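You operate a simulated robot arm through the tools that you are given. There is no shell and no other tool.

You are at the controls of a simulated two-armed robot. One attempt, no reset.

Task
Feed band from the wide teal roll out to the SMALL line.
Fine: grey lever to OPEN before the roll goes on the band feeder's peg, to GRIP before turning the black knob; the other rolls and the brown core stay.

The check looks at the end state, three seconds after you hand in, the way a careful person would. Anything else that was tipped, shoved, dropped, spilled or broken makes it a failure.

Robot
Two 7-joint arms with fingered hands on one trunk that stands fixed in place. Base frame: the origin is at the foot of the trunk, x ahead of it, y to its left, z up. Lengths are in m, angles in rad, forces in N, time in s.
The left shoulder is at [0.071, 0.172, 1.252], the right one opposite. Payload 5 kg a hand.
The tool frame of a hand sits at the grasp point between the pads (the TCP): z along the fingers, y along the line on which they close. The tips reach 0.043 m beyond it. Largest opening 0.144 m; the body of the gripper starts 0.05 m behind the TCP. The gripper is a hand of 5 fingers: y runs from the thumb to the fingers, the wrist lies at [-0.021, -0.124, -0.221] in the tool frame, and closing takes about 1.5 s.
Orientation is that of the tool frame in the base frame, as a unit quaternion [w, x, y, z]. With the fingers straight down and the wrist toward the robot, the tool's x, y and z point along [0, 1, 0], [1, 0, 0] and [0, 0, -1] of the base frame.

Tools
- The arms move only by the tool arm_command. It takes "left_commands", "right_commands" or both (then of equal length, played together; a hand with none holds still); each is a list of rows, each a list of 7 numbers: the turn, a rotation vector about the tool's x, y, z in rad, then the shift along the tool's x, y, z in m, then the gripper command, from -1 (fully open) to 1 (shut), values between in proportion. In form: [[wx, wy, wz, x, y, z, grip], ...]. A call has 1 to 20 rows; each row is the pose to reach, as a shift and turn from the pose commanded when the call began, along the tool's axes at that moment. A row lasts 0.2 s, in which the tool goes at most 0.05 m and 0.15 rad; a call with a longer step from one row to the next is refused whole, and so is a gripper value outside its range. Where a pose cannot be reached the arm comes as near as it can. A force on the tool above 50 N (or 10 N above the force at the start of the call, whichever is more), or a blocked arm, ends the call early, and 0.2 s more pass. Each finger travels about 0.045 m/s and halts on what it meets, pressing with about 33 N; the grip force reading is that of the motor and also rises with nothing between the fingers. The clock runs only during rows and for 0.2 s after the last one: add rows that repeat a pose to give the fingers time. It gives the time, the measured TCP pose, the force on the tool (base axes), the opening and the grip force at its end, in the units of the frame above (readings bear some noise), with the torque about the TCP (base axes, N m) and any sound that the robot's microphone picked up.
- Cameras (640 x 400 px; columns grow to the right, rows downward): "scene" is now at [0.1406, 0.0133, 1.4911]; the picture's right is [0.14, -0.99, 0.00], its down [-0.50, -0.07, -0.86] and it looks along [0.85, 0.12, -0.51] (base axes); focal length 245 px, centre (320, 200). "left" rides on the left gripper at [-0.086, -0.108, -0.168] in its tool frame; the picture's right is [-0.80, -0.28, 0.53], its down [0.54, -0.73, 0.42] and it looks along [0.27, 0.63, 0.73] (tool axes); focal length 275 px, centre (320, 200). "right" rides on the right gripper at [0.086, -0.108, -0.168] in its tool frame; the picture's right is [-0.80, 0.28, -0.53], its down [-0.54, -0.73, 0.42] and it looks along [-0.27, 0.63, 0.73] (tool axes); focal length 275 px, centre (320, 200). There is no depth. A picture from a camera that has moved, and an enlarged one, comes with that camera's place and axes in the base frame and with its lens.
- grab_frame(camera): a new picture of that camera. The clock stands still meanwhile.
- slide_trunk(by): slides the trunk up (or, below 0, down) by that many m; the arms and the scene camera ride with it, the base frame stays. It gives what a move gives, with no picture.
- preshape(shape, hand): the hand has 5 fingers and takes this shape, open, in about a second: jaw (thumb against the fingers, like two jaws); tri (thumb and two fingers); tip (a fingertip pinch); poke (one finger out to press); point (the index stretched); flat (the hand flat); cup (the hand cupped); fist (a fist). The gripper value then closes the fingers along that shape, each until it touches; the sizes above hold for jaw. It gives what a move gives, with no picture.
- turn_head(pan, tilt): turns the head with the scene camera to pan (to the left, within 1.501 rad either way) and tilt (down, from -0.506 to 1.204), counted from straight ahead of the robot. It gives what a move gives.
- zoom(camera, box): a new picture of the part [left, top, right, bottom] of that camera's present view, enlarged. The clock stands still meanwhile.
- sign_off(): hands the job in; it is judged then, once.

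Nothing tells you positions but the pictures and the camera data. Unless the task says otherwise, let go and move clear before handing in.

The tools are called after "Call:" by a JSON object that holds its "fn" and its "kwargs". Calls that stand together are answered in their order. arm_command: Moves the arms, as the interface text tells. Its arguments: {"type":"object","properties":{"left_commands":{"type":"array","items":{"type":"array","items":{"type":"number"}}},"right_commands":{"type":"array","items":{"type":"array","items":{"type":"number"}}}},"required":[]} The other tools are called the same way: slide_trunk (by) slides the trunk up or down; preshape (shape, hand) gives the hand a shape; turn_head (pan, tilt) turns the head that bears the scene camera; grab_frame (camera) takes a picture; zoom (camera, box) takes an enlarged picture of a part of a camera's view; sign_off () hands the job in.

At the start:

```text
clock: 0.0
left_tcp_pos: [0.6099, 0.3313, 1.3529]
left_orientation: [0.0, 0.707, 0.708, 0.0]
left_force: [0.3, -0.2, -0.3]
left_moment: [-0.01, -0.04, 0.03]
left_opening: 0.1437
left_finger_force: 0.1
left_shape: jaw
right_tcp_pos: [0.7159, -0.1988, 1.3974]
right_orientation: [0.0, 0.707, 0.707, 0.001]
right_force: [-0.7, 0.7, -0.7]
right_moment: [-0.04, 0.01, 0.01]
right_opening: 0.1437
right_finger_force: 0.1
right_shape: jaw
trunk travel left (down, up): [-0.35, 0.59]
head pan, tilt: [0.143, 0.531]
```

scene: 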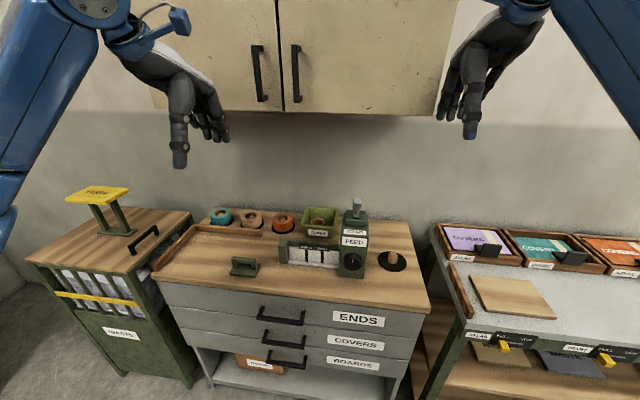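
right: 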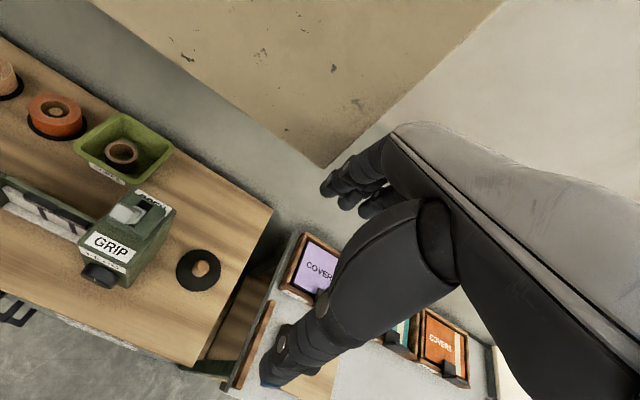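
left: 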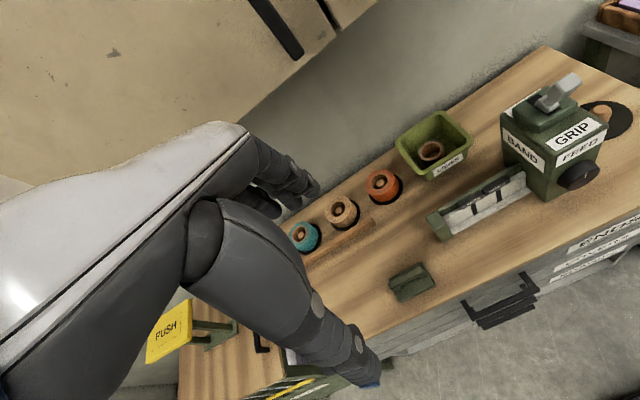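

I see a workbench with three rolls (teal, tan, orange) at the back left, a green core bin, and a green band feeder with a grey lever, a black knob and a peg on its right. I'll look closer before moving anything.

Call:
{"fn": "zoom", "kwargs": {"camera": "scene", "box": [260, 180, 420, 280]}}

Call:
{"fn": "zoom", "kwargs": {"camera": "scene", "box": [160, 190, 320, 290]}}

Call:
{"fn": "zoom", "kwargs": {"camera": "left", "box": [420, 60, 640, 250]}}

Call:
{"fn": "zoom", "kwargs": {"camera": "left", "box": [270, 110, 490, 250]}}

Call:
{"fn": "zoom", "kwargs": {"camera": "right", "box": [0, 50, 260, 310]}}

```text
4.00 times, centred on (340, 230) of scene
camera zoom: at [0.1406, 0.0133, 1.4911], right [0.14, -0.99, 0.0], down [-0.5, -0.07, -0.86], along [0.85, 0.12, -0.51], focal length 980 px, centre (240, 80)
```

zoom: 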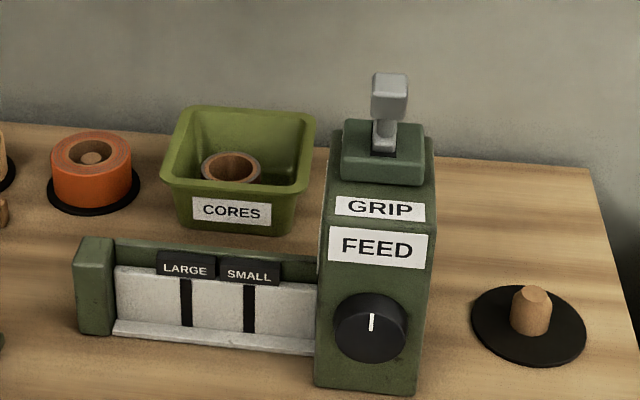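

```text
4.00 times, centred on (240, 240) of scene
camera zoom: at [0.1406, 0.0133, 1.4911], right [0.14, -0.99, 0.0], down [-0.5, -0.07, -0.86], along [0.85, 0.12, -0.51], focal length 980 px, centre (640, 40)
```

zoom: 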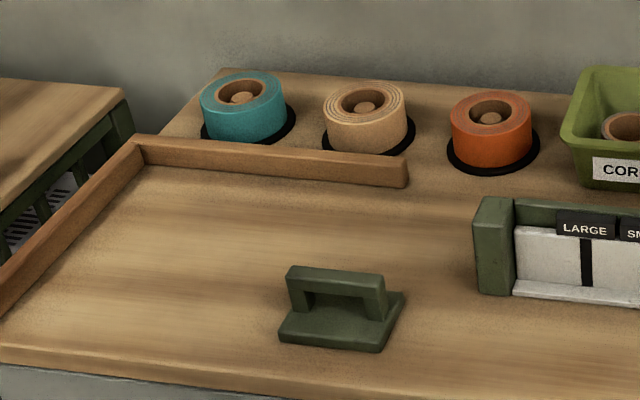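

```text
2.11 times, centred on (530, 155) of left
camera zoom: at [0.5017, 0.2444, 1.5191], right [-0.28, -0.8, -0.53], down [-0.73, 0.54, -0.42], along [0.63, 0.27, -0.73], focal length 580 px, centre (-122, 295)
```

zoom: 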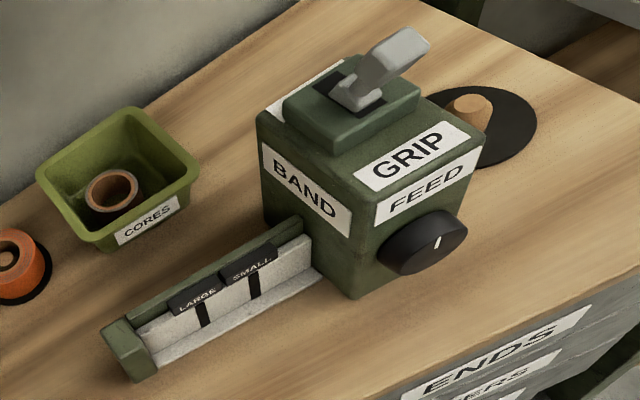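

```text
2.86 times, centred on (380, 180) of left
camera zoom: at [0.5017, 0.2444, 1.5191], right [-0.28, -0.8, -0.53], down [-0.73, 0.54, -0.42], along [0.63, 0.27, -0.73], focal length 786 px, centre (149, 257)
```

zoom: 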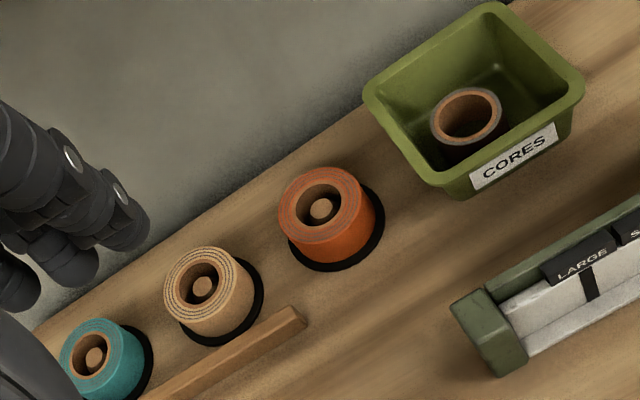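

```text
1.54 times, centred on (130, 180) of right
camera zoom: at [0.6081, -0.1136, 1.5649], right [0.28, -0.8, 0.53], down [-0.73, -0.54, -0.42], along [0.63, -0.27, -0.73], focal length 424 px, centre (612, 231)
```

zoom: 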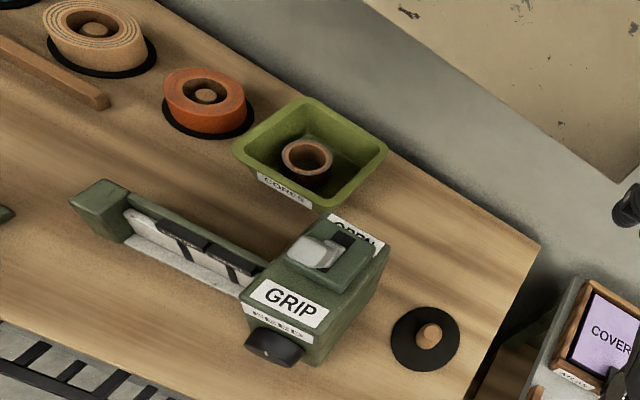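

The feeder's lever leans toward me (GRIP); OPEN is at the back. I'll take higher zooms to measure the lever, knob, peg and roll accurately.

Call:
{"fn": "zoom", "kwargs": {"camera": "scene", "box": [330, 190, 394, 230]}}

Call:
{"fn": "zoom", "kwargs": {"camera": "left", "box": [500, 60, 628, 140]}}

Call:
{"fn": "zoom", "kwargs": {"camera": "scene", "box": [270, 230, 366, 290]}}

Call:
{"fn": "zoom", "kwargs": {"camera": "left", "box": [500, 130, 628, 210]}}

Call:
{"fn": "zoom", "kwargs": {"camera": "scene", "box": [190, 190, 286, 250]}}

Call:
{"fn": "zoom", "kwargs": {"camera": "right", "box": [60, 160, 252, 300]}}

```text
10.00 times, centred on (362, 210) of scene
camera zoom: at [0.1406, 0.0133, 1.4911], right [0.14, -0.99, 0.0], down [-0.5, -0.07, -0.86], along [0.85, 0.12, -0.51], focal length 2450 px, centre (-100, 100)
```

zoom: 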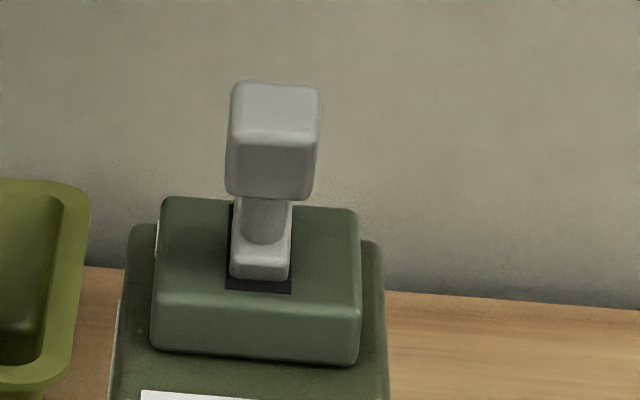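

```text
5.00 times, centred on (564, 100) of left
camera zoom: at [0.5017, 0.2444, 1.5191], right [-0.28, -0.8, -0.53], down [-0.73, 0.54, -0.42], along [0.63, 0.27, -0.73], focal length 1376 px, centre (-900, 700)
```

zoom: 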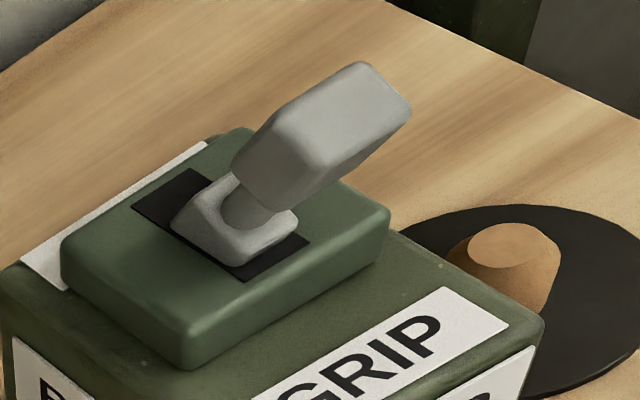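

```text
6.67 times, centred on (318, 260) of scene
camera zoom: at [0.1406, 0.0133, 1.4911], right [0.14, -0.99, 0.0], down [-0.5, -0.07, -0.86], along [0.85, 0.12, -0.51], focal length 1634 px, centre (333, -200)
```

zoom: 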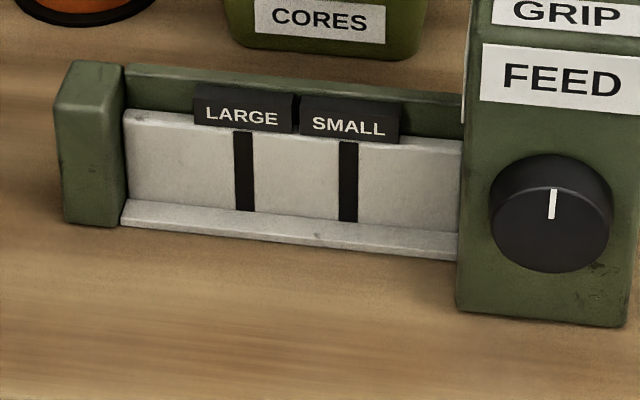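

```text
5.00 times, centred on (564, 170) of left
camera zoom: at [0.5017, 0.2444, 1.5191], right [-0.28, -0.8, -0.53], down [-0.73, 0.54, -0.42], along [0.63, 0.27, -0.73], focal length 1376 px, centre (-900, 350)
```

zoom: 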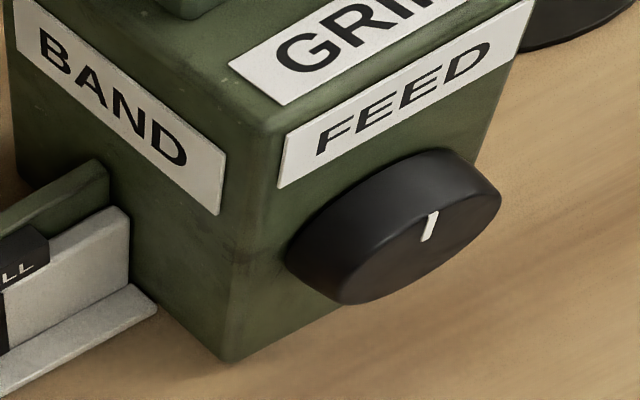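

```text
6.67 times, centred on (238, 220) of scene
camera zoom: at [0.1406, 0.0133, 1.4911], right [0.14, -0.99, 0.0], down [-0.5, -0.07, -0.86], along [0.85, 0.12, -0.51], focal length 1634 px, centre (867, 67)
```

zoom: 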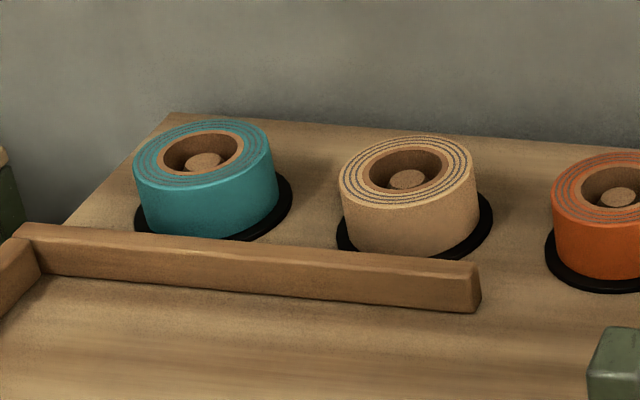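

```text
2.86 times, centred on (156, 230) of right
camera zoom: at [0.6081, -0.1136, 1.5649], right [0.28, -0.8, 0.53], down [-0.73, -0.54, -0.42], along [0.63, -0.27, -0.73], focal length 786 px, centre (789, 114)
```

zoom: 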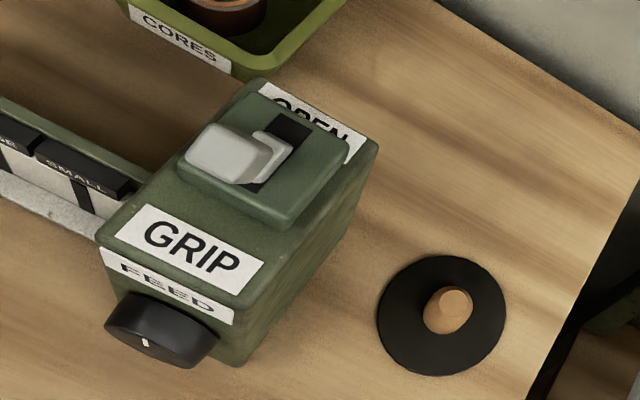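

Feeder axis is along base y, table about z=0.85; lever tip ≈ (0.77, -0.01, 1.12), knob ≈ (0.70, -0.01, 0.95), feeder peg ≈ (0.82, -0.15), teal roll ≈ (0.97, 0.575). The cabinet's bottom is near z=1.36, so I lower the right hand first, then bring it above the lever.

Call:
{"fn": "arm_command", "kwargs": {"right_commands": [[0, 0, 0, 0, 0, 0.04, -1], [0, 0, 0, 0, 0, 0.08, -1], [0, 0, 0, 0, 0, 0.12, -1], [0, 0, 0, 0, 0, 0.16, -1], [0, 0, 0, 0, 0, 0.187, -1]]}}

Call:
{"fn": "grab_frame", "kwargs": {"camera": "scene"}}

Call:
{"fn": "grab_frame", "kwargs": {"camera": "right"}}

```text
clock: 1.2
left_tcp_pos: [0.6095, 0.3304, 1.3519]
left_orientation: [0.0, 0.707, 0.707, 0.0]
left_force: [-0.1, -0.6, -0.3]
left_moment: [0.02, -0.01, 0.0]
left_opening: 0.1439
left_finger_force: 0.2
left_shape: jaw
right_tcp_pos: [0.7117, -0.2031, 1.2139]
right_orientation: [0.0, 0.708, 0.706, -0.001]
right_force: [0.3, 0.0, 0.4]
right_moment: [0.05, -0.03, 0.01]
right_opening: 0.1438
right_finger_force: 0.0
right_shape: jaw
trunk travel left (down, up): [-0.35, 0.59]
head pan, tilt: [0.143, 0.531]
```

```text
taken
camera scene: at [0.1407, 0.0126, 1.4912], right [0.14, -0.99, 0.0], down [-0.5, -0.07, -0.86], along [0.85, 0.12, -0.51], focal length 245 px, centre (320, 200)
```

scene: 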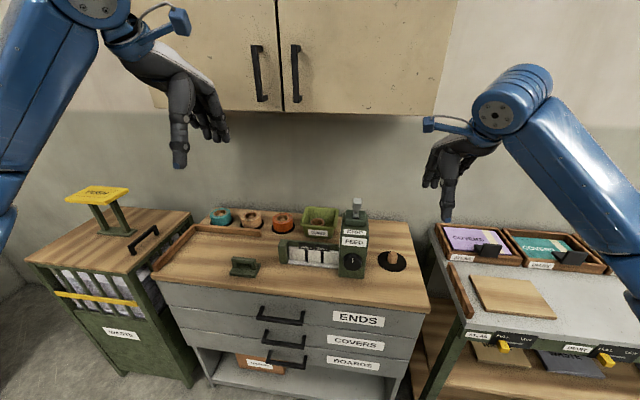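

```text
taken
camera right: at [0.6043, -0.1169, 1.3799], right [0.28, -0.8, 0.53], down [-0.73, -0.54, -0.42], along [0.63, -0.27, -0.73], focal length 275 px, centre (320, 200)
```

right: 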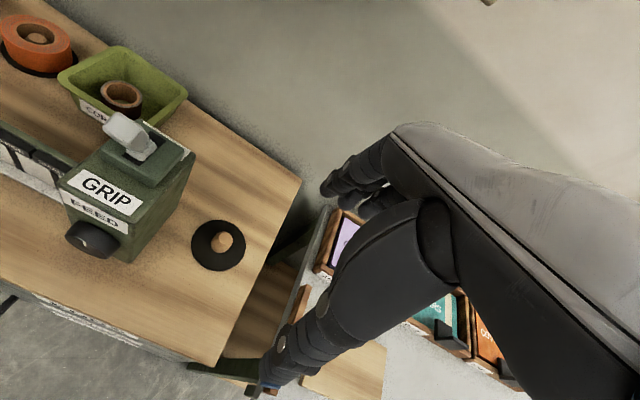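

Hand geometry confirmed: thumb on the robot side, fingers on the far side, tips about 4 cm below TCP. Now I slide the right hand over the lever at z≈1.21, staying above its top (≈1.135).

Call:
{"fn": "arm_command", "kwargs": {"right_commands": [[0, 0, 0, 0.035, 0.015, 0, -1], [0, 0, 0, 0.07, 0.03, 0, -1], [0, 0, 0, 0.105, 0.045, 0, -1], [0, 0, 0, 0.14, 0.06, 0, -1], [0, 0, 0, 0.175, 0.075, 0, -1], [0, 0, 0, 0.187, 0.08, 0, -1], [0, 0, 0, 0.187, 0.08, 0, -1]]}}

Call:
{"fn": "zoom", "kwargs": {"camera": "scene", "box": [260, 120, 480, 280]}}

Call:
{"fn": "grab_frame", "kwargs": {"camera": "right"}}

Call:
{"fn": "grab_frame", "kwargs": {"camera": "left"}}

```text
clock: 2.8
left_tcp_pos: [0.6091, 0.3316, 1.3517]
left_orientation: [0.0, 0.708, 0.707, 0.0]
left_force: [-0.2, -0.5, 0.6]
left_moment: [0.0, 0.02, -0.02]
left_opening: 0.1435
left_finger_force: 0.1
left_shape: jaw
right_tcp_pos: [0.7967, -0.0129, 1.2112]
right_orientation: [0.0, 0.708, 0.707, 0.0]
right_force: [0.1, 0.6, 0.3]
right_moment: [0.0, 0.0, -0.01]
right_opening: 0.1439
right_finger_force: 0.0
right_shape: jaw
trunk travel left (down, up): [-0.35, 0.59]
head pan, tilt: [0.143, 0.531]
```

```text
2.50 times, centred on (370, 200) of scene
camera zoom: at [0.1406, 0.0132, 1.4911], right [0.14, -0.99, 0.0], down [-0.5, -0.07, -0.86], along [0.85, 0.12, -0.51], focal length 612 px, centre (195, 200)
```

zoom: 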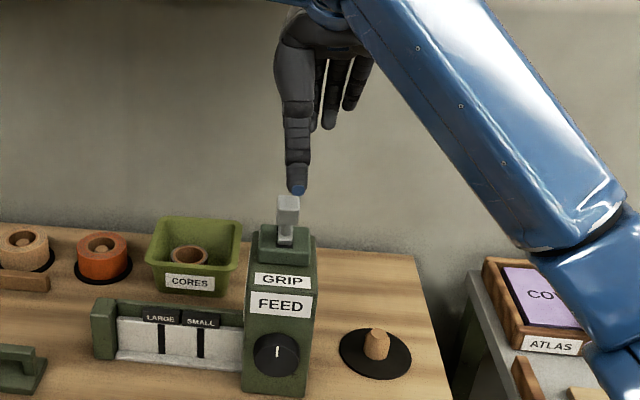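

```text
taken
camera right: at [0.6893, 0.0724, 1.3786], right [0.28, -0.8, 0.53], down [-0.73, -0.54, -0.42], along [0.63, -0.27, -0.73], focal length 275 px, centre (320, 200)
```

right: 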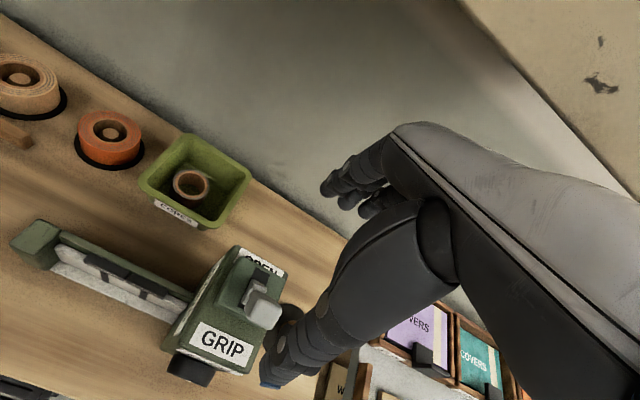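

```text
taken
camera left: at [0.5017, 0.2444, 1.5191], right [-0.28, -0.8, -0.53], down [-0.73, 0.54, -0.42], along [0.63, 0.27, -0.73], focal length 275 px, centre (320, 200)
```

left: 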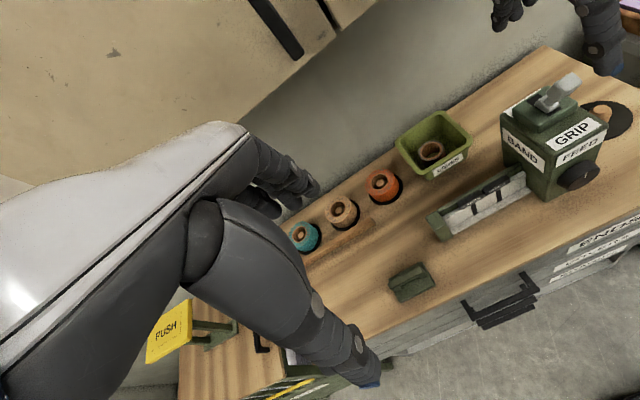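

The thumb is aligned with the lever in y. I'll lower so the open hand straddles the lever head (tips at ≈1.07), then check.

Call:
{"fn": "arm_command", "kwargs": {"right_commands": [[0, 0, 0, 0.004, 0, 0.03, -1], [0, 0, 0, 0.004, 0, 0.06, -1], [0, 0, 0, 0.004, 0, 0.09, -1], [0, 0, 0, 0.004, 0, 0.097, -1]]}}

Call:
{"fn": "zoom", "kwargs": {"camera": "left", "box": [480, 20, 640, 140]}}

Call:
{"fn": "zoom", "kwargs": {"camera": "scene", "box": [320, 170, 416, 230]}}

```text
clock: 3.8
left_tcp_pos: [0.6097, 0.3322, 1.3516]
left_orientation: [0.0, 0.707, 0.707, -0.001]
left_force: [0.2, -0.1, -0.5]
left_moment: [-0.01, 0.02, 0.0]
left_opening: 0.1436
left_finger_force: 0.0
left_shape: jaw
right_tcp_pos: [0.7957, -0.0104, 1.1144]
right_orientation: [0.0, 0.708, 0.707, 0.001]
right_force: [-0.8, 0.0, 1.0]
right_moment: [-0.01, 0.04, 0.0]
right_opening: 0.1439
right_finger_force: 0.1
right_shape: jaw
trunk travel left (down, up): [-0.35, 0.59]
head pan, tilt: [0.143, 0.531]
```

```text
3.33 times, centred on (560, 80) of left
camera zoom: at [0.5016, 0.2445, 1.5191], right [-0.28, -0.8, -0.53], down [-0.73, 0.54, -0.42], along [0.63, 0.27, -0.73], focal length 918 px, centre (-480, 600)
```

zoom: 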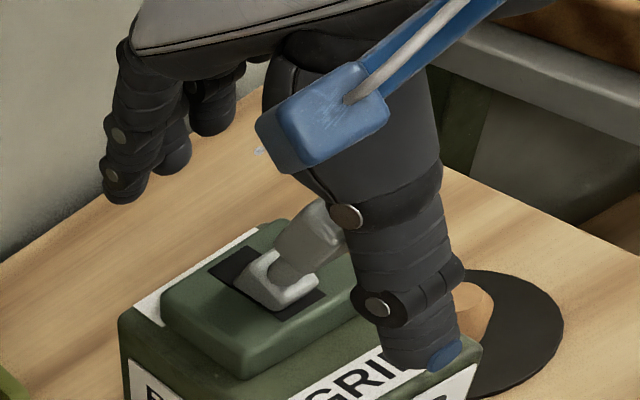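

```text
6.67 times, centred on (368, 200) of scene
camera zoom: at [0.1406, 0.0134, 1.4911], right [0.14, -0.99, 0.0], down [-0.5, -0.07, -0.86], along [0.85, 0.12, -0.51], focal length 1634 px, centre (0, 200)
```

zoom: 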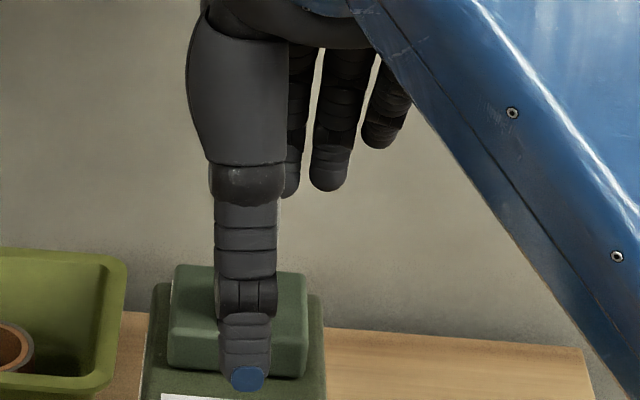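

The thumb is in front of the lever head. Now I push the lever back (+x) toward OPEN in small steps.

Call:
{"fn": "arm_command", "kwargs": {"right_commands": [[0, 0, 0, 0.004, 0.015, 0, -1], [0, 0, 0, 0.004, 0.03, 0, -1], [0, 0, 0, 0.004, 0.042, 0, -1], [0, 0, 0, 0.004, 0.054, 0, -1], [0, 0, 0, 0.004, 0.066, 0, -1], [0, 0, 0, 0.004, 0.078, 0, -1], [0, 0, 0, 0.004, 0.09, 0, -1], [0, 0, 0, 0.004, 0.09, 0, -1]]}}

Call:
{"fn": "zoom", "kwargs": {"camera": "left", "box": [480, 20, 640, 140]}}

Call:
{"fn": "zoom", "kwargs": {"camera": "scene", "box": [320, 170, 416, 230]}}

```text
clock: 5.6
left_tcp_pos: [0.6058, 0.33, 1.353]
left_orientation: [0.001, 0.707, 0.707, 0.0]
left_force: [0.5, 0.6, -0.3]
left_moment: [-0.01, 0.02, 0.02]
left_opening: 0.1436
left_finger_force: 0.0
left_shape: jaw
right_tcp_pos: [0.8804, -0.0052, 1.1151]
right_orientation: [0.0, 0.706, 0.708, -0.001]
right_force: [-24.4, 0.7, -4.6]
right_moment: [-0.04, -0.7, 0.05]
right_opening: 0.1438
right_finger_force: 0.1
right_shape: jaw
trunk travel left (down, up): [-0.35, 0.59]
head pan, tilt: [0.143, 0.531]
```

```text
3.33 times, centred on (560, 80) of left
camera zoom: at [0.4983, 0.2446, 1.52], right [-0.28, -0.8, -0.53], down [-0.72, 0.54, -0.42], along [0.63, 0.27, -0.73], focal length 918 px, centre (-480, 600)
```

zoom: 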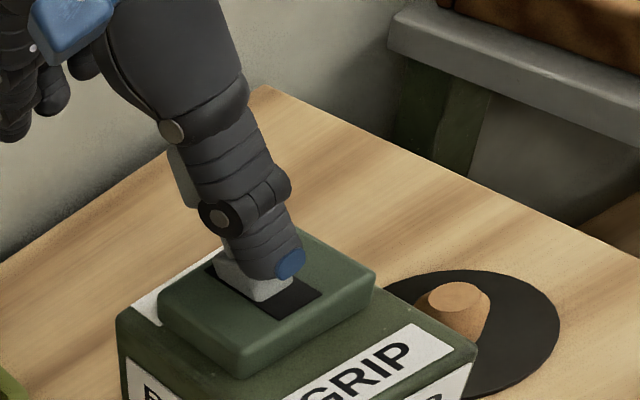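

```text
6.67 times, centred on (368, 200) of scene
camera zoom: at [0.1373, 0.0135, 1.4913], right [0.14, -0.99, 0.0], down [-0.5, -0.07, -0.86], along [0.85, 0.12, -0.5], focal length 1634 px, centre (0, 200)
```

zoom: 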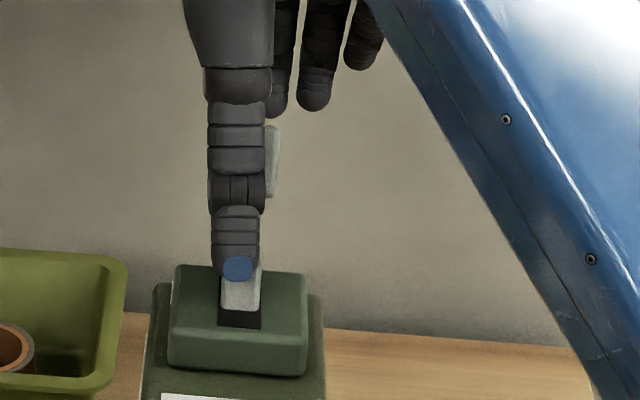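

The lever has moved to the back and pushes back with about 24 N, which suggests its stop. I'll back the thumb off a few cm and check that it stays at OPEN.

Call:
{"fn": "arm_command", "kwargs": {"right_commands": [[0, 0, 0, 0, 0.006, 0, -1], [0, 0, 0, 0, 0.006, 0, -1], [0, 0, 0, 0, -0.02, 0, -1], [0, 0, 0, 0, -0.045, 0, -1]]}}

Call:
{"fn": "zoom", "kwargs": {"camera": "left", "box": [480, 20, 640, 140]}}

Call:
{"fn": "zoom", "kwargs": {"camera": "scene", "box": [320, 170, 416, 230]}}

```text
clock: 6.6
left_tcp_pos: [0.6067, 0.3332, 1.3515]
left_orientation: [0.0, 0.707, 0.707, 0.0]
left_force: [0.7, 0.2, -0.2]
left_moment: [0.01, -0.02, 0.0]
left_opening: 0.1434
left_finger_force: 0.1
left_shape: jaw
right_tcp_pos: [0.8373, -0.0036, 1.1162]
right_orientation: [0.001, 0.708, 0.706, 0.001]
right_force: [-0.6, -0.2, 0.9]
right_moment: [0.0, -0.04, 0.04]
right_opening: 0.1441
right_finger_force: 0.1
right_shape: jaw
trunk travel left (down, up): [-0.35, 0.59]
head pan, tilt: [0.143, 0.531]
```

```text
3.33 times, centred on (560, 80) of left
camera zoom: at [0.4997, 0.2448, 1.5197], right [-0.28, -0.8, -0.53], down [-0.73, 0.54, -0.42], along [0.63, 0.27, -0.73], focal length 918 px, centre (-480, 600)
```

zoom: 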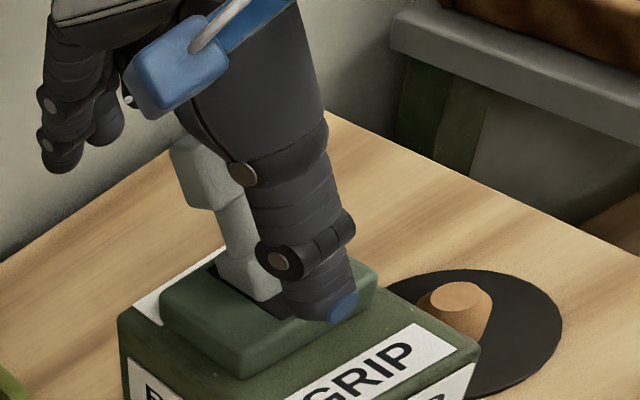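

```text
6.67 times, centred on (368, 200) of scene
camera zoom: at [0.1398, 0.0134, 1.4913], right [0.14, -0.99, 0.0], down [-0.5, -0.07, -0.86], along [0.85, 0.12, -0.5], focal length 1634 px, centre (0, 200)
```

zoom: 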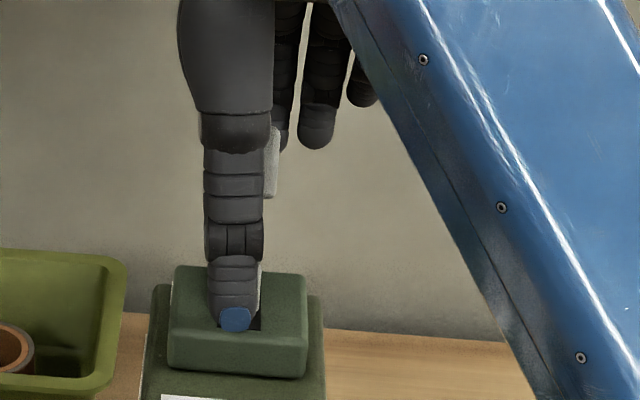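

The lever stays leaning back at OPEN. I'll lift the right hand clear and park it to the right, where its camera still sees the peg.

Call:
{"fn": "arm_command", "kwargs": {"right_commands": [[0, 0, 0, 0, -0.012, -0.03, -1], [0, 0, 0, 0, -0.025, -0.062, -1], [0, 0, 0, 0, -0.04, -0.09, -1], [0, 0, 0, -0.01, -0.08, -0.09, -1], [0, 0, 0, -0.045, -0.11, -0.09, -1], [0, 0, 0, -0.085, -0.135, -0.09, -1], [0, 0, 0, -0.125, -0.155, -0.09, -1], [0, 0, 0, -0.17, -0.175, -0.09, -1], [0, 0, 0, -0.215, -0.19, -0.09, -1], [0, 0, 0, -0.26, -0.205, -0.09, -1], [0, 0, 0, -0.3, -0.22, -0.09, -1], [0, 0, 0, -0.34, -0.235, -0.09, -1], [0, 0, 0, -0.37, -0.237, -0.09, -1], [0, 0, 0, -0.37, -0.237, -0.09, -1]]}}

Call:
{"fn": "grab_frame", "kwargs": {"camera": "scene"}}

Call:
{"fn": "grab_frame", "kwargs": {"camera": "right"}}

Call:
{"fn": "zoom", "kwargs": {"camera": "scene", "box": [320, 180, 416, 240]}}

```text
clock: 9.6
left_tcp_pos: [0.6105, 0.3328, 1.3519]
left_orientation: [-0.001, 0.706, 0.708, 0.0]
left_force: [0.4, -0.6, 1.4]
left_moment: [-0.01, 0.01, 0.02]
left_opening: 0.1436
left_finger_force: 0.0
left_shape: jaw
right_tcp_pos: [0.6017, -0.3758, 1.2059]
right_orientation: [0.001, 0.706, 0.708, 0.0]
right_force: [0.7, -0.1, 0.1]
right_moment: [-0.02, -0.01, -0.02]
right_opening: 0.144
right_finger_force: 0.1
right_shape: jaw
trunk travel left (down, up): [-0.35, 0.59]
head pan, tilt: [0.143, 0.531]
```

```text
taken
camera scene: at [0.1411, 0.014, 1.491], right [0.14, -0.99, 0.0], down [-0.5, -0.07, -0.86], along [0.85, 0.12, -0.51], focal length 245 px, centre (320, 200)
```

scene: 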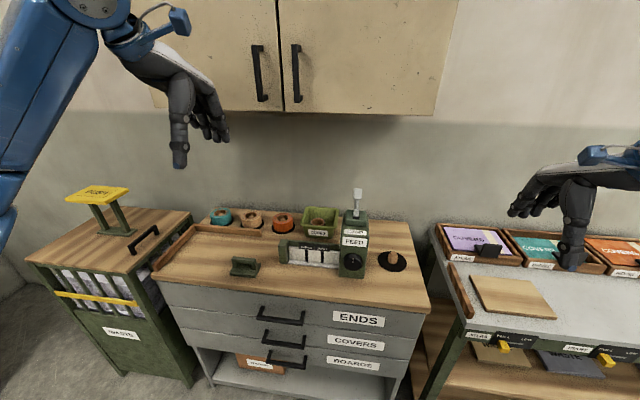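

```text
taken
camera right: at [0.4934, -0.2902, 1.3728], right [0.28, -0.8, 0.53], down [-0.73, -0.54, -0.42], along [0.63, -0.27, -0.73], focal length 275 px, centre (320, 200)
```

right: 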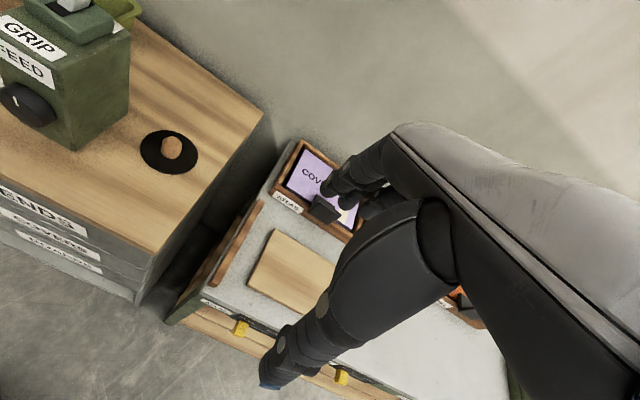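

```text
6.67 times, centred on (368, 210) of scene
camera zoom: at [0.1411, 0.014, 1.491], right [0.14, -0.99, 0.0], down [-0.5, -0.07, -0.86], along [0.85, 0.12, -0.51], focal length 1634 px, centre (0, 133)
```

zoom: 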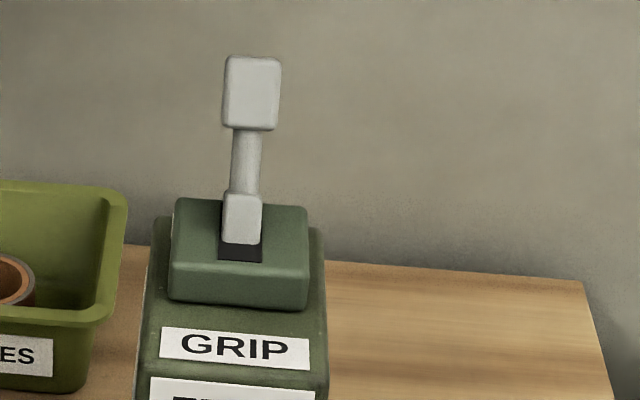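

Lever is clearly at OPEN. The teal roll is beyond the plain tool-down reach (~0.98 m from the left shoulder horizontally), so I'll lower the trunk and test how far the left arm really goes. First I raise the right hand a little so it stays clear.

Call:
{"fn": "arm_command", "kwargs": {"right_commands": [[0, 0, 0, 0, -0.01, -0.04, -1], [0, 0, 0, 0, -0.02, -0.08, -1], [0, 0, 0, 0, -0.02, -0.12, -1], [0, 0, 0, 0, -0.02, -0.12, -1]]}}

Call:
{"fn": "slide_trunk", "kwargs": {"by": -0.15}}

Call:
{"fn": "grab_frame", "kwargs": {"camera": "scene"}}

Call:
{"fn": "grab_frame", "kwargs": {"camera": "left"}}

```text
clock: 10.6
left_tcp_pos: [0.6104, 0.3309, 1.3521]
left_orientation: [0.001, 0.707, 0.707, -0.001]
left_force: [-0.3, -0.1, -0.8]
left_moment: [0.04, -0.01, -0.03]
left_opening: 0.1435
left_finger_force: 0.0
left_shape: jaw
right_tcp_pos: [0.586, -0.3749, 1.3211]
right_orientation: [0.0, 0.707, 0.708, -0.001]
right_force: [-0.3, 0.3, -0.5]
right_moment: [-0.04, -0.01, -0.01]
right_opening: 0.144
right_finger_force: 0.0
right_shape: jaw
trunk travel left (down, up): [-0.35, 0.59]
head pan, tilt: [0.143, 0.531]
```

```text
clock: 12.3
left_tcp_pos: [0.6094, 0.3311, 1.2016]
left_orientation: [0.0, 0.708, 0.707, 0.0]
left_force: [0.1, -0.5, -0.5]
left_moment: [0.0, 0.0, -0.01]
left_opening: 0.1437
left_finger_force: 0.0
left_shape: jaw
right_tcp_pos: [0.5842, -0.3737, 1.1712]
right_orientation: [0.0, 0.707, 0.707, 0.0]
right_force: [0.2, 0.1, -0.8]
right_moment: [0.03, -0.02, 0.05]
right_opening: 0.144
right_finger_force: 0.1
right_shape: jaw
trunk travel left (down, up): [-0.2, 0.74]
head pan, tilt: [0.143, 0.531]
```

```text
taken
camera scene: at [0.1402, 0.0132, 1.3412], right [0.14, -0.99, 0.0], down [-0.5, -0.07, -0.86], along [0.85, 0.12, -0.51], focal length 245 px, centre (320, 200)
```

scene: 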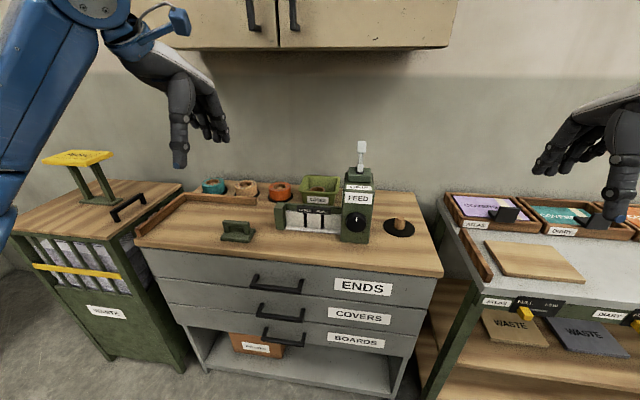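

```text
taken
camera left: at [0.5012, 0.2444, 1.3694], right [-0.28, -0.8, -0.53], down [-0.73, 0.54, -0.42], along [0.63, 0.27, -0.73], focal length 275 px, centre (320, 200)
```

left: 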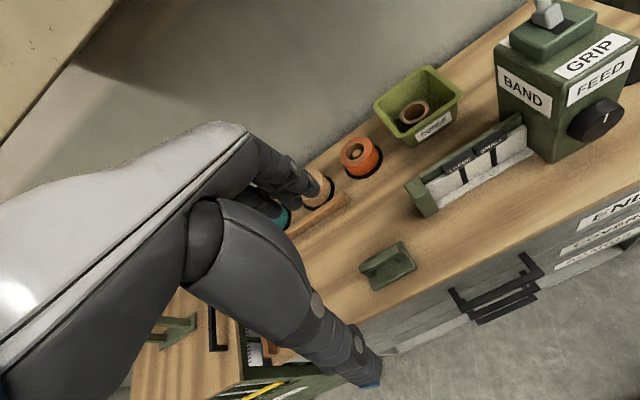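

Now I lower the left hand to z≈1.04 and move it outward toward the rolls (staying well above them and under the cabinet) to test reach with a slight yaw.

Call:
{"fn": "arm_command", "kwargs": {"left_commands": [[0, 0, 0, 0, 0, 0.045, -1], [0, 0, 0, 0, 0, 0.09, -1], [0, 0, 0, 0, 0, 0.13, -1], [0, 0, 0, 0, 0, 0.16, -1], [0, 0, -0.06, 0.02, 0.035, 0.16, -1], [0, 0, -0.12, 0.04, 0.07, 0.16, -1], [0, 0, -0.18, 0.06, 0.105, 0.16, -1], [0, 0, -0.24, 0.085, 0.14, 0.16, -1], [0, 0, -0.3, 0.11, 0.175, 0.16, -1], [0, 0, -0.36, 0.135, 0.21, 0.16, -1], [0, 0, -0.42, 0.16, 0.24, 0.16, -1], [0, 0, -0.42, 0.16, 0.24, 0.16, -1]]}}

Call:
{"fn": "grab_frame", "kwargs": {"camera": "scene"}}

Call:
{"fn": "grab_frame", "kwargs": {"camera": "left"}}

```text
clock: 14.9
left_tcp_pos: [0.8482, 0.4918, 1.0406]
left_orientation: [0.0, 0.544, 0.839, 0.0]
left_force: [-0.1, 0.8, -0.2]
left_moment: [0.01, -0.02, -0.01]
left_opening: 0.1441
left_finger_force: 0.0
left_shape: jaw
right_tcp_pos: [0.5836, -0.3736, 1.1716]
right_orientation: [0.0, 0.707, 0.707, 0.0]
right_force: [-0.3, 1.1, -0.1]
right_moment: [-0.02, 0.02, -0.02]
right_opening: 0.1441
right_finger_force: 0.1
right_shape: jaw
trunk travel left (down, up): [-0.2, 0.74]
head pan, tilt: [0.143, 0.531]
```

```text
taken
camera scene: at [0.1397, 0.0133, 1.3412], right [0.14, -0.99, 0.0], down [-0.5, -0.07, -0.86], along [0.85, 0.12, -0.51], focal length 245 px, centre (320, 200)
```

scene: 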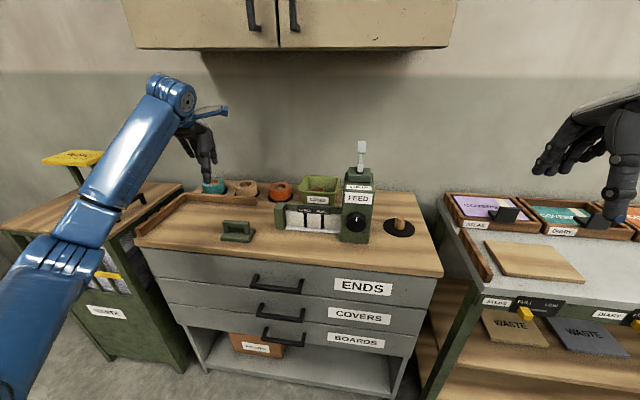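

```text
taken
camera left: at [0.7838, 0.3675, 1.2075], right [0.07, -0.84, -0.53], down [-0.88, 0.2, -0.42], along [0.46, 0.5, -0.73], focal length 275 px, centre (320, 200)
```

left: 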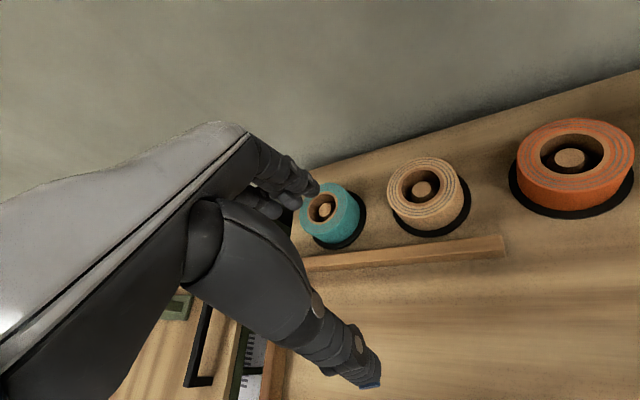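

Roll positions confirmed: teal ≈ (0.967, 0.577). I continue outward at the same height to see whether the arm can get over the teal roll with the hand vertical.

Call:
{"fn": "arm_command", "kwargs": {"left_commands": [[0, 0, 0, 0.006, 0.03, 0, -1], [0, 0, 0, 0.012, 0.06, 0, -1], [0, 0, 0, 0.018, 0.09, 0, -1], [0, 0, 0, 0.024, 0.12, 0, -1], [0, 0, 0, 0.029, 0.143, 0, -1], [0, 0, 0, 0.029, 0.143, 0, -1], [0, 0, 0, 0.029, 0.143, 0, -1]]}}

Call:
{"fn": "grab_frame", "kwargs": {"camera": "scene"}}

Call:
{"fn": "grab_frame", "kwargs": {"camera": "left"}}

```text
clock: 16.6
left_tcp_pos: [0.9717, 0.5763, 1.0418]
left_orientation: [0.001, 0.544, 0.839, 0.0]
left_force: [0.2, -0.1, 0.2]
left_moment: [0.0, -0.02, 0.02]
left_opening: 0.1439
left_finger_force: 0.2
left_shape: jaw
right_tcp_pos: [0.5837, -0.3753, 1.1726]
right_orientation: [0.0, 0.707, 0.707, -0.001]
right_force: [0.8, 0.4, 0.7]
right_moment: [0.0, 0.0, -0.02]
right_opening: 0.144
right_finger_force: 0.1
right_shape: jaw
trunk travel left (down, up): [-0.2, 0.74]
head pan, tilt: [0.143, 0.531]
```

```text
taken
camera scene: at [0.1406, 0.0131, 1.3411], right [0.14, -0.99, 0.0], down [-0.5, -0.07, -0.86], along [0.85, 0.12, -0.51], focal length 245 px, centre (320, 200)
```

scene: 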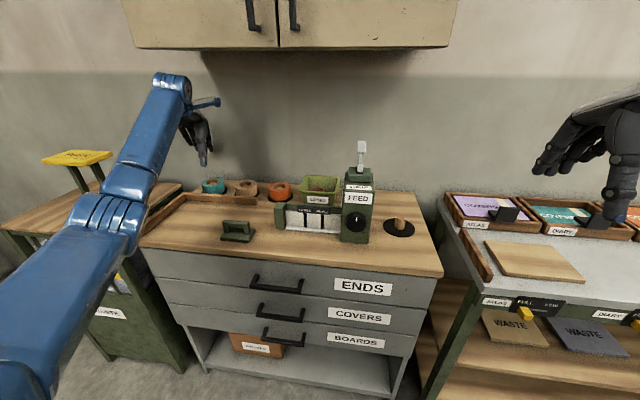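

```text
taken
camera left: at [0.9079, 0.4521, 1.2082], right [0.06, -0.84, -0.53], down [-0.88, 0.2, -0.42], along [0.46, 0.5, -0.73], focal length 275 px, centre (320, 200)
```

left: 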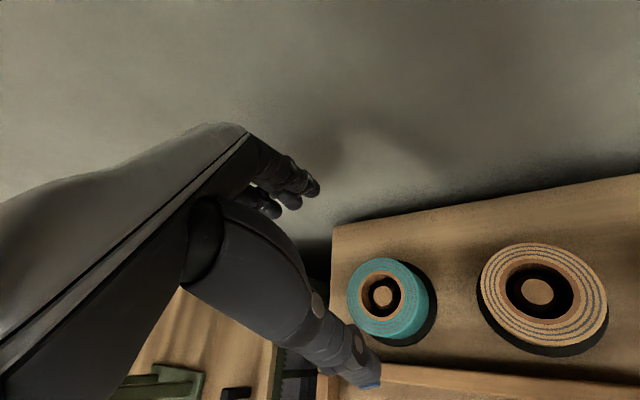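

The arm reaches right over the teal roll with the hand vertical. The thumb would come down on the wooden fence at this yaw, so I want to yaw the hand so the thumb lands in the gap between the teal roll, tan roll and fence; let me measure those first.

Call:
{"fn": "zoom", "kwargs": {"camera": "left", "box": [310, 220, 630, 400]}}

Call:
{"fn": "zoom", "kwargs": {"camera": "scene", "box": [160, 100, 288, 220]}}

```text
2.00 times, centred on (470, 310) of left
camera zoom: at [0.9079, 0.4521, 1.2082], right [0.06, -0.84, -0.53], down [-0.88, 0.2, -0.42], along [0.46, 0.5, -0.73], focal length 551 px, centre (20, -20)
```

zoom: 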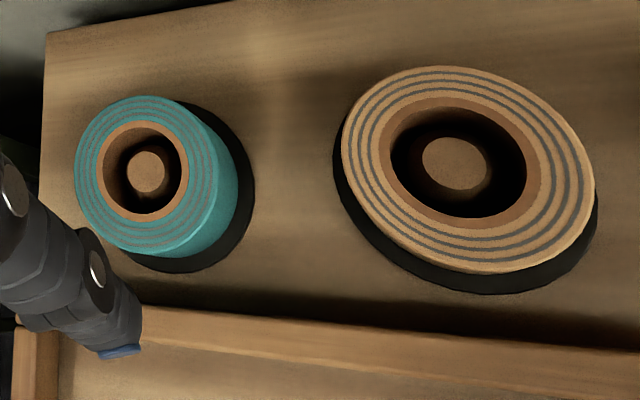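

```text
3.33 times, centred on (224, 160) of scene
camera zoom: at [0.1406, 0.0131, 1.3411], right [0.14, -0.99, 0.0], down [-0.5, -0.07, -0.86], along [0.85, 0.12, -0.51], focal length 817 px, centre (640, 333)
```

zoom: 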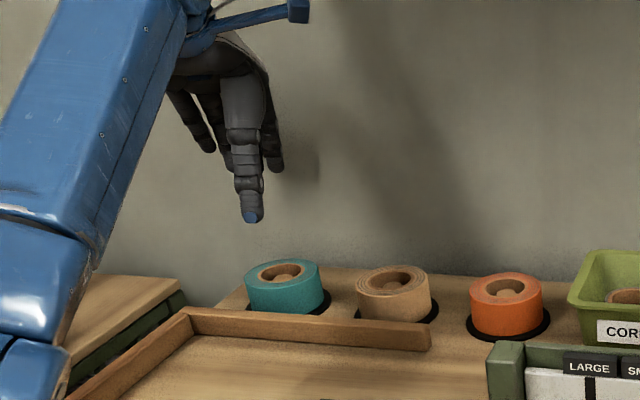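

Teal roll centre ≈ (0.964, 0.576), diameter ≈ 0.085; fence back edge x ≈ 0.896; tan roll at y ≈ 0.43. I'll yaw the hand so the thumb drops at about (0.92, 0.51), in the clear gap, and re-check reach.

Call:
{"fn": "arm_command", "kwargs": {"left_commands": [[0, 0, -0.13, 0.003, -0.007, 0, -1], [0, 0, -0.26, 0.003, -0.007, 0, -1], [0, 0, -0.39, 0.003, -0.007, 0, -1], [0, 0, -0.52, 0.003, -0.007, 0, -1], [0, 0, -0.63, 0.003, -0.007, 0, -1], [0, 0, -0.63, 0.003, -0.007, 0, -1], [0, 0, -0.63, 0.003, -0.007, 0, -1]]}}

Call:
{"fn": "grab_frame", "kwargs": {"camera": "left"}}

Call:
{"fn": "zoom", "kwargs": {"camera": "scene", "box": [160, 100, 288, 220]}}

```text
clock: 18.1
left_tcp_pos: [0.9622, 0.5759, 1.0426]
left_orientation: [0.0, 0.257, 0.966, 0.0]
left_force: [0.5, -1.2, 1.2]
left_moment: [-0.02, -0.04, 0.01]
left_opening: 0.1441
left_finger_force: 0.1
left_shape: jaw
right_tcp_pos: [0.5843, -0.3748, 1.172]
right_orientation: [0.0, 0.707, 0.707, 0.0]
right_force: [0.3, -1.1, 0.5]
right_moment: [-0.02, 0.03, -0.01]
right_opening: 0.1441
right_finger_force: 0.0
right_shape: jaw
trunk travel left (down, up): [-0.2, 0.74]
head pan, tilt: [0.143, 0.531]
```

```text
taken
camera left: at [0.9832, 0.4368, 1.2092], right [0.55, -0.64, -0.53], down [-0.83, -0.36, -0.42], along [0.08, 0.68, -0.73], focal length 275 px, centre (320, 200)
```

left: 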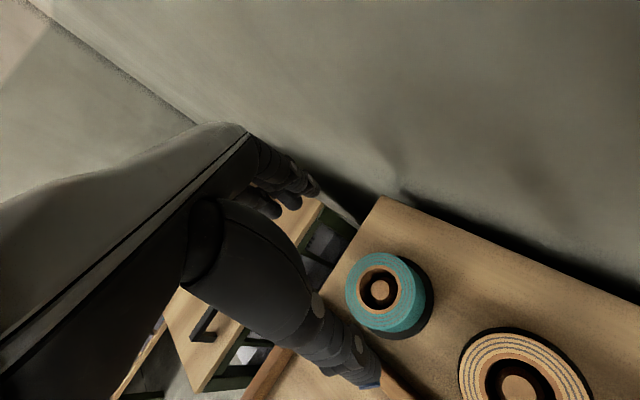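

```text
3.33 times, centred on (224, 160) of scene
camera zoom: at [0.1407, 0.0129, 1.3411], right [0.14, -0.99, 0.0], down [-0.5, -0.07, -0.86], along [0.85, 0.12, -0.51], focal length 817 px, centre (640, 333)
```

zoom: 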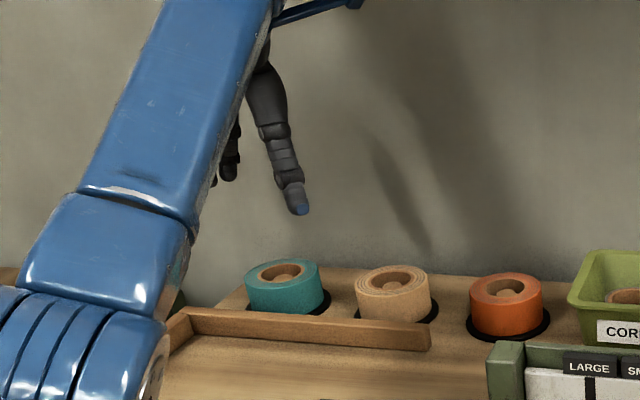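

Reached with the closing axis at 60° azimuth, centred over the roll within a few mm. Descending part way and checking the thumb and finger clearances.

Call:
{"fn": "arm_command", "kwargs": {"left_commands": [[0, 0, 0, 0, 0, 0.03, -1], [0, 0, 0, 0, 0, 0.06, -1], [0, 0, 0, 0, 0, 0.085, -1], [0, 0, 0, 0, 0, 0.085, -1]]}}

Call:
{"fn": "zoom", "kwargs": {"camera": "left", "box": [240, 150, 640, 400]}}

Call:
{"fn": "zoom", "kwargs": {"camera": "scene", "box": [176, 140, 272, 220]}}

```text
clock: 19.1
left_tcp_pos: [0.9602, 0.575, 0.9581]
left_orientation: [0.0, 0.258, 0.966, 0.0]
left_force: [0.4, -0.1, 0.2]
left_moment: [0.02, -0.03, 0.0]
left_opening: 0.1439
left_finger_force: 0.1
left_shape: jaw
right_tcp_pos: [0.584, -0.3743, 1.1709]
right_orientation: [0.0, 0.707, 0.707, -0.001]
right_force: [-0.4, -0.3, 1.0]
right_moment: [0.0, -0.05, 0.02]
right_opening: 0.1437
right_finger_force: 0.0
right_shape: jaw
trunk travel left (down, up): [-0.2, 0.74]
head pan, tilt: [0.143, 0.531]
```

```text
1.60 times, centred on (440, 275) of left
camera zoom: at [0.9815, 0.4363, 1.1254], right [0.55, -0.64, -0.53], down [-0.83, -0.36, -0.42], along [0.08, 0.68, -0.73], focal length 440 px, centre (128, 80)
```

zoom: 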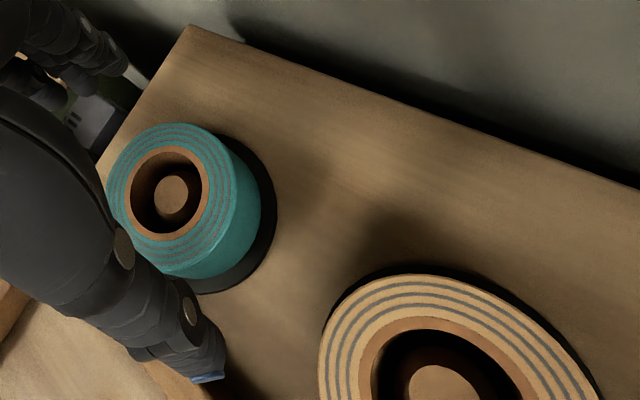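

```text
5.00 times, centred on (224, 180) of scene
camera zoom: at [0.1402, 0.0131, 1.3411], right [0.14, -0.99, 0.0], down [-0.5, -0.07, -0.86], along [0.85, 0.12, -0.51], focal length 1225 px, centre (800, 300)
```

zoom: 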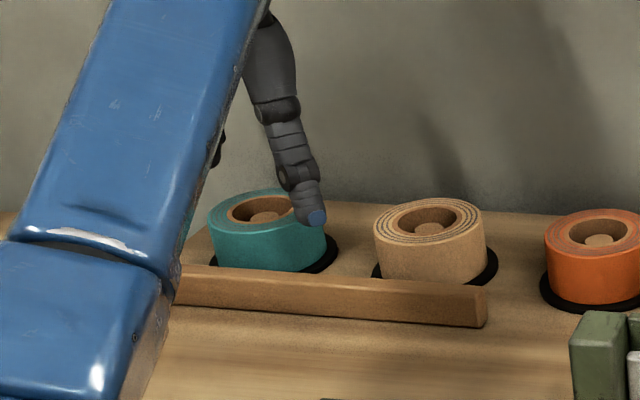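

Thumb sits in the gap in front-right of the teal roll. I go down the rest of the way (tips ≈ 0.865) and close gently.

Call:
{"fn": "arm_command", "kwargs": {"left_commands": [[0, 0, 0, 0.001, 0.001, 0.025, -1], [0, 0, 0, 0.001, 0.002, 0.048, -1], [0, 0, 0, 0.001, 0.002, 0.048, -1], [0, 0, 0, 0.001, 0.002, 0.048, -0.8], [0, 0, 0, 0.001, 0.002, 0.048, -0.5], [0, 0, 0, 0.001, 0.002, 0.048, -0.2], [0, 0, 0, 0.001, 0.002, 0.048, 0.1], [0, 0, 0, 0.001, 0.002, 0.048, 0.3], [0, 0, 0, 0.001, 0.002, 0.048, 0.3], [0, 0, 0, 0.001, 0.002, 0.048, 0.3], [0, 0, 0, 0.001, 0.002, 0.048, 0.3]]}}

Call:
{"fn": "zoom", "kwargs": {"camera": "left", "box": [240, 150, 640, 400]}}

Call:
{"fn": "zoom", "kwargs": {"camera": "scene", "box": [176, 140, 272, 220]}}

```text
clock: 21.6
left_tcp_pos: [0.9594, 0.5769, 0.9065]
left_orientation: [0.001, 0.258, 0.966, 0.0]
left_force: [-4.3, -6.4, -0.7]
left_moment: [-0.3, 0.14, -0.02]
left_opening: 0.0743
left_finger_force: 33.2
left_shape: jaw
right_tcp_pos: [0.5842, -0.3759, 1.1714]
right_orientation: [0.0, 0.708, 0.706, -0.001]
right_force: [-0.2, 0.5, 0.3]
right_moment: [0.0, -0.02, -0.01]
right_opening: 0.1439
right_finger_force: 0.1
right_shape: jaw
trunk travel left (down, up): [-0.2, 0.74]
head pan, tilt: [0.143, 0.531]
```

```text
1.60 times, centred on (440, 275) of left
camera zoom: at [0.9818, 0.4391, 1.0739], right [0.55, -0.64, -0.53], down [-0.83, -0.36, -0.42], along [0.08, 0.68, -0.73], focal length 440 px, centre (128, 80)
```

zoom: 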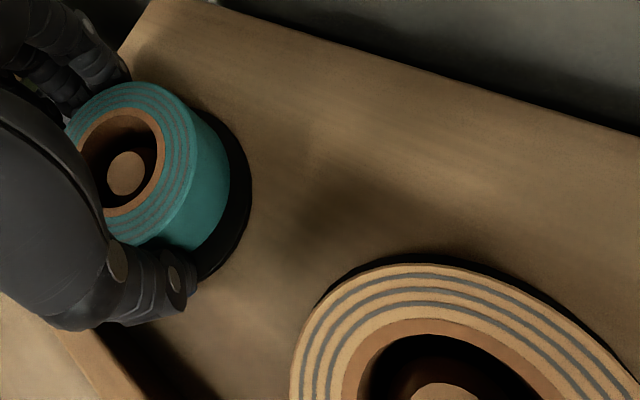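

```text
5.00 times, centred on (224, 180) of scene
camera zoom: at [0.1404, 0.0125, 1.3411], right [0.14, -0.99, 0.0], down [-0.5, -0.07, -0.86], along [0.85, 0.12, -0.51], focal length 1225 px, centre (800, 300)
```

zoom: 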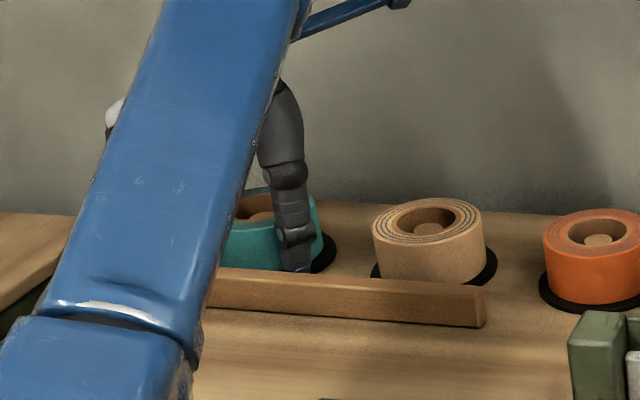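

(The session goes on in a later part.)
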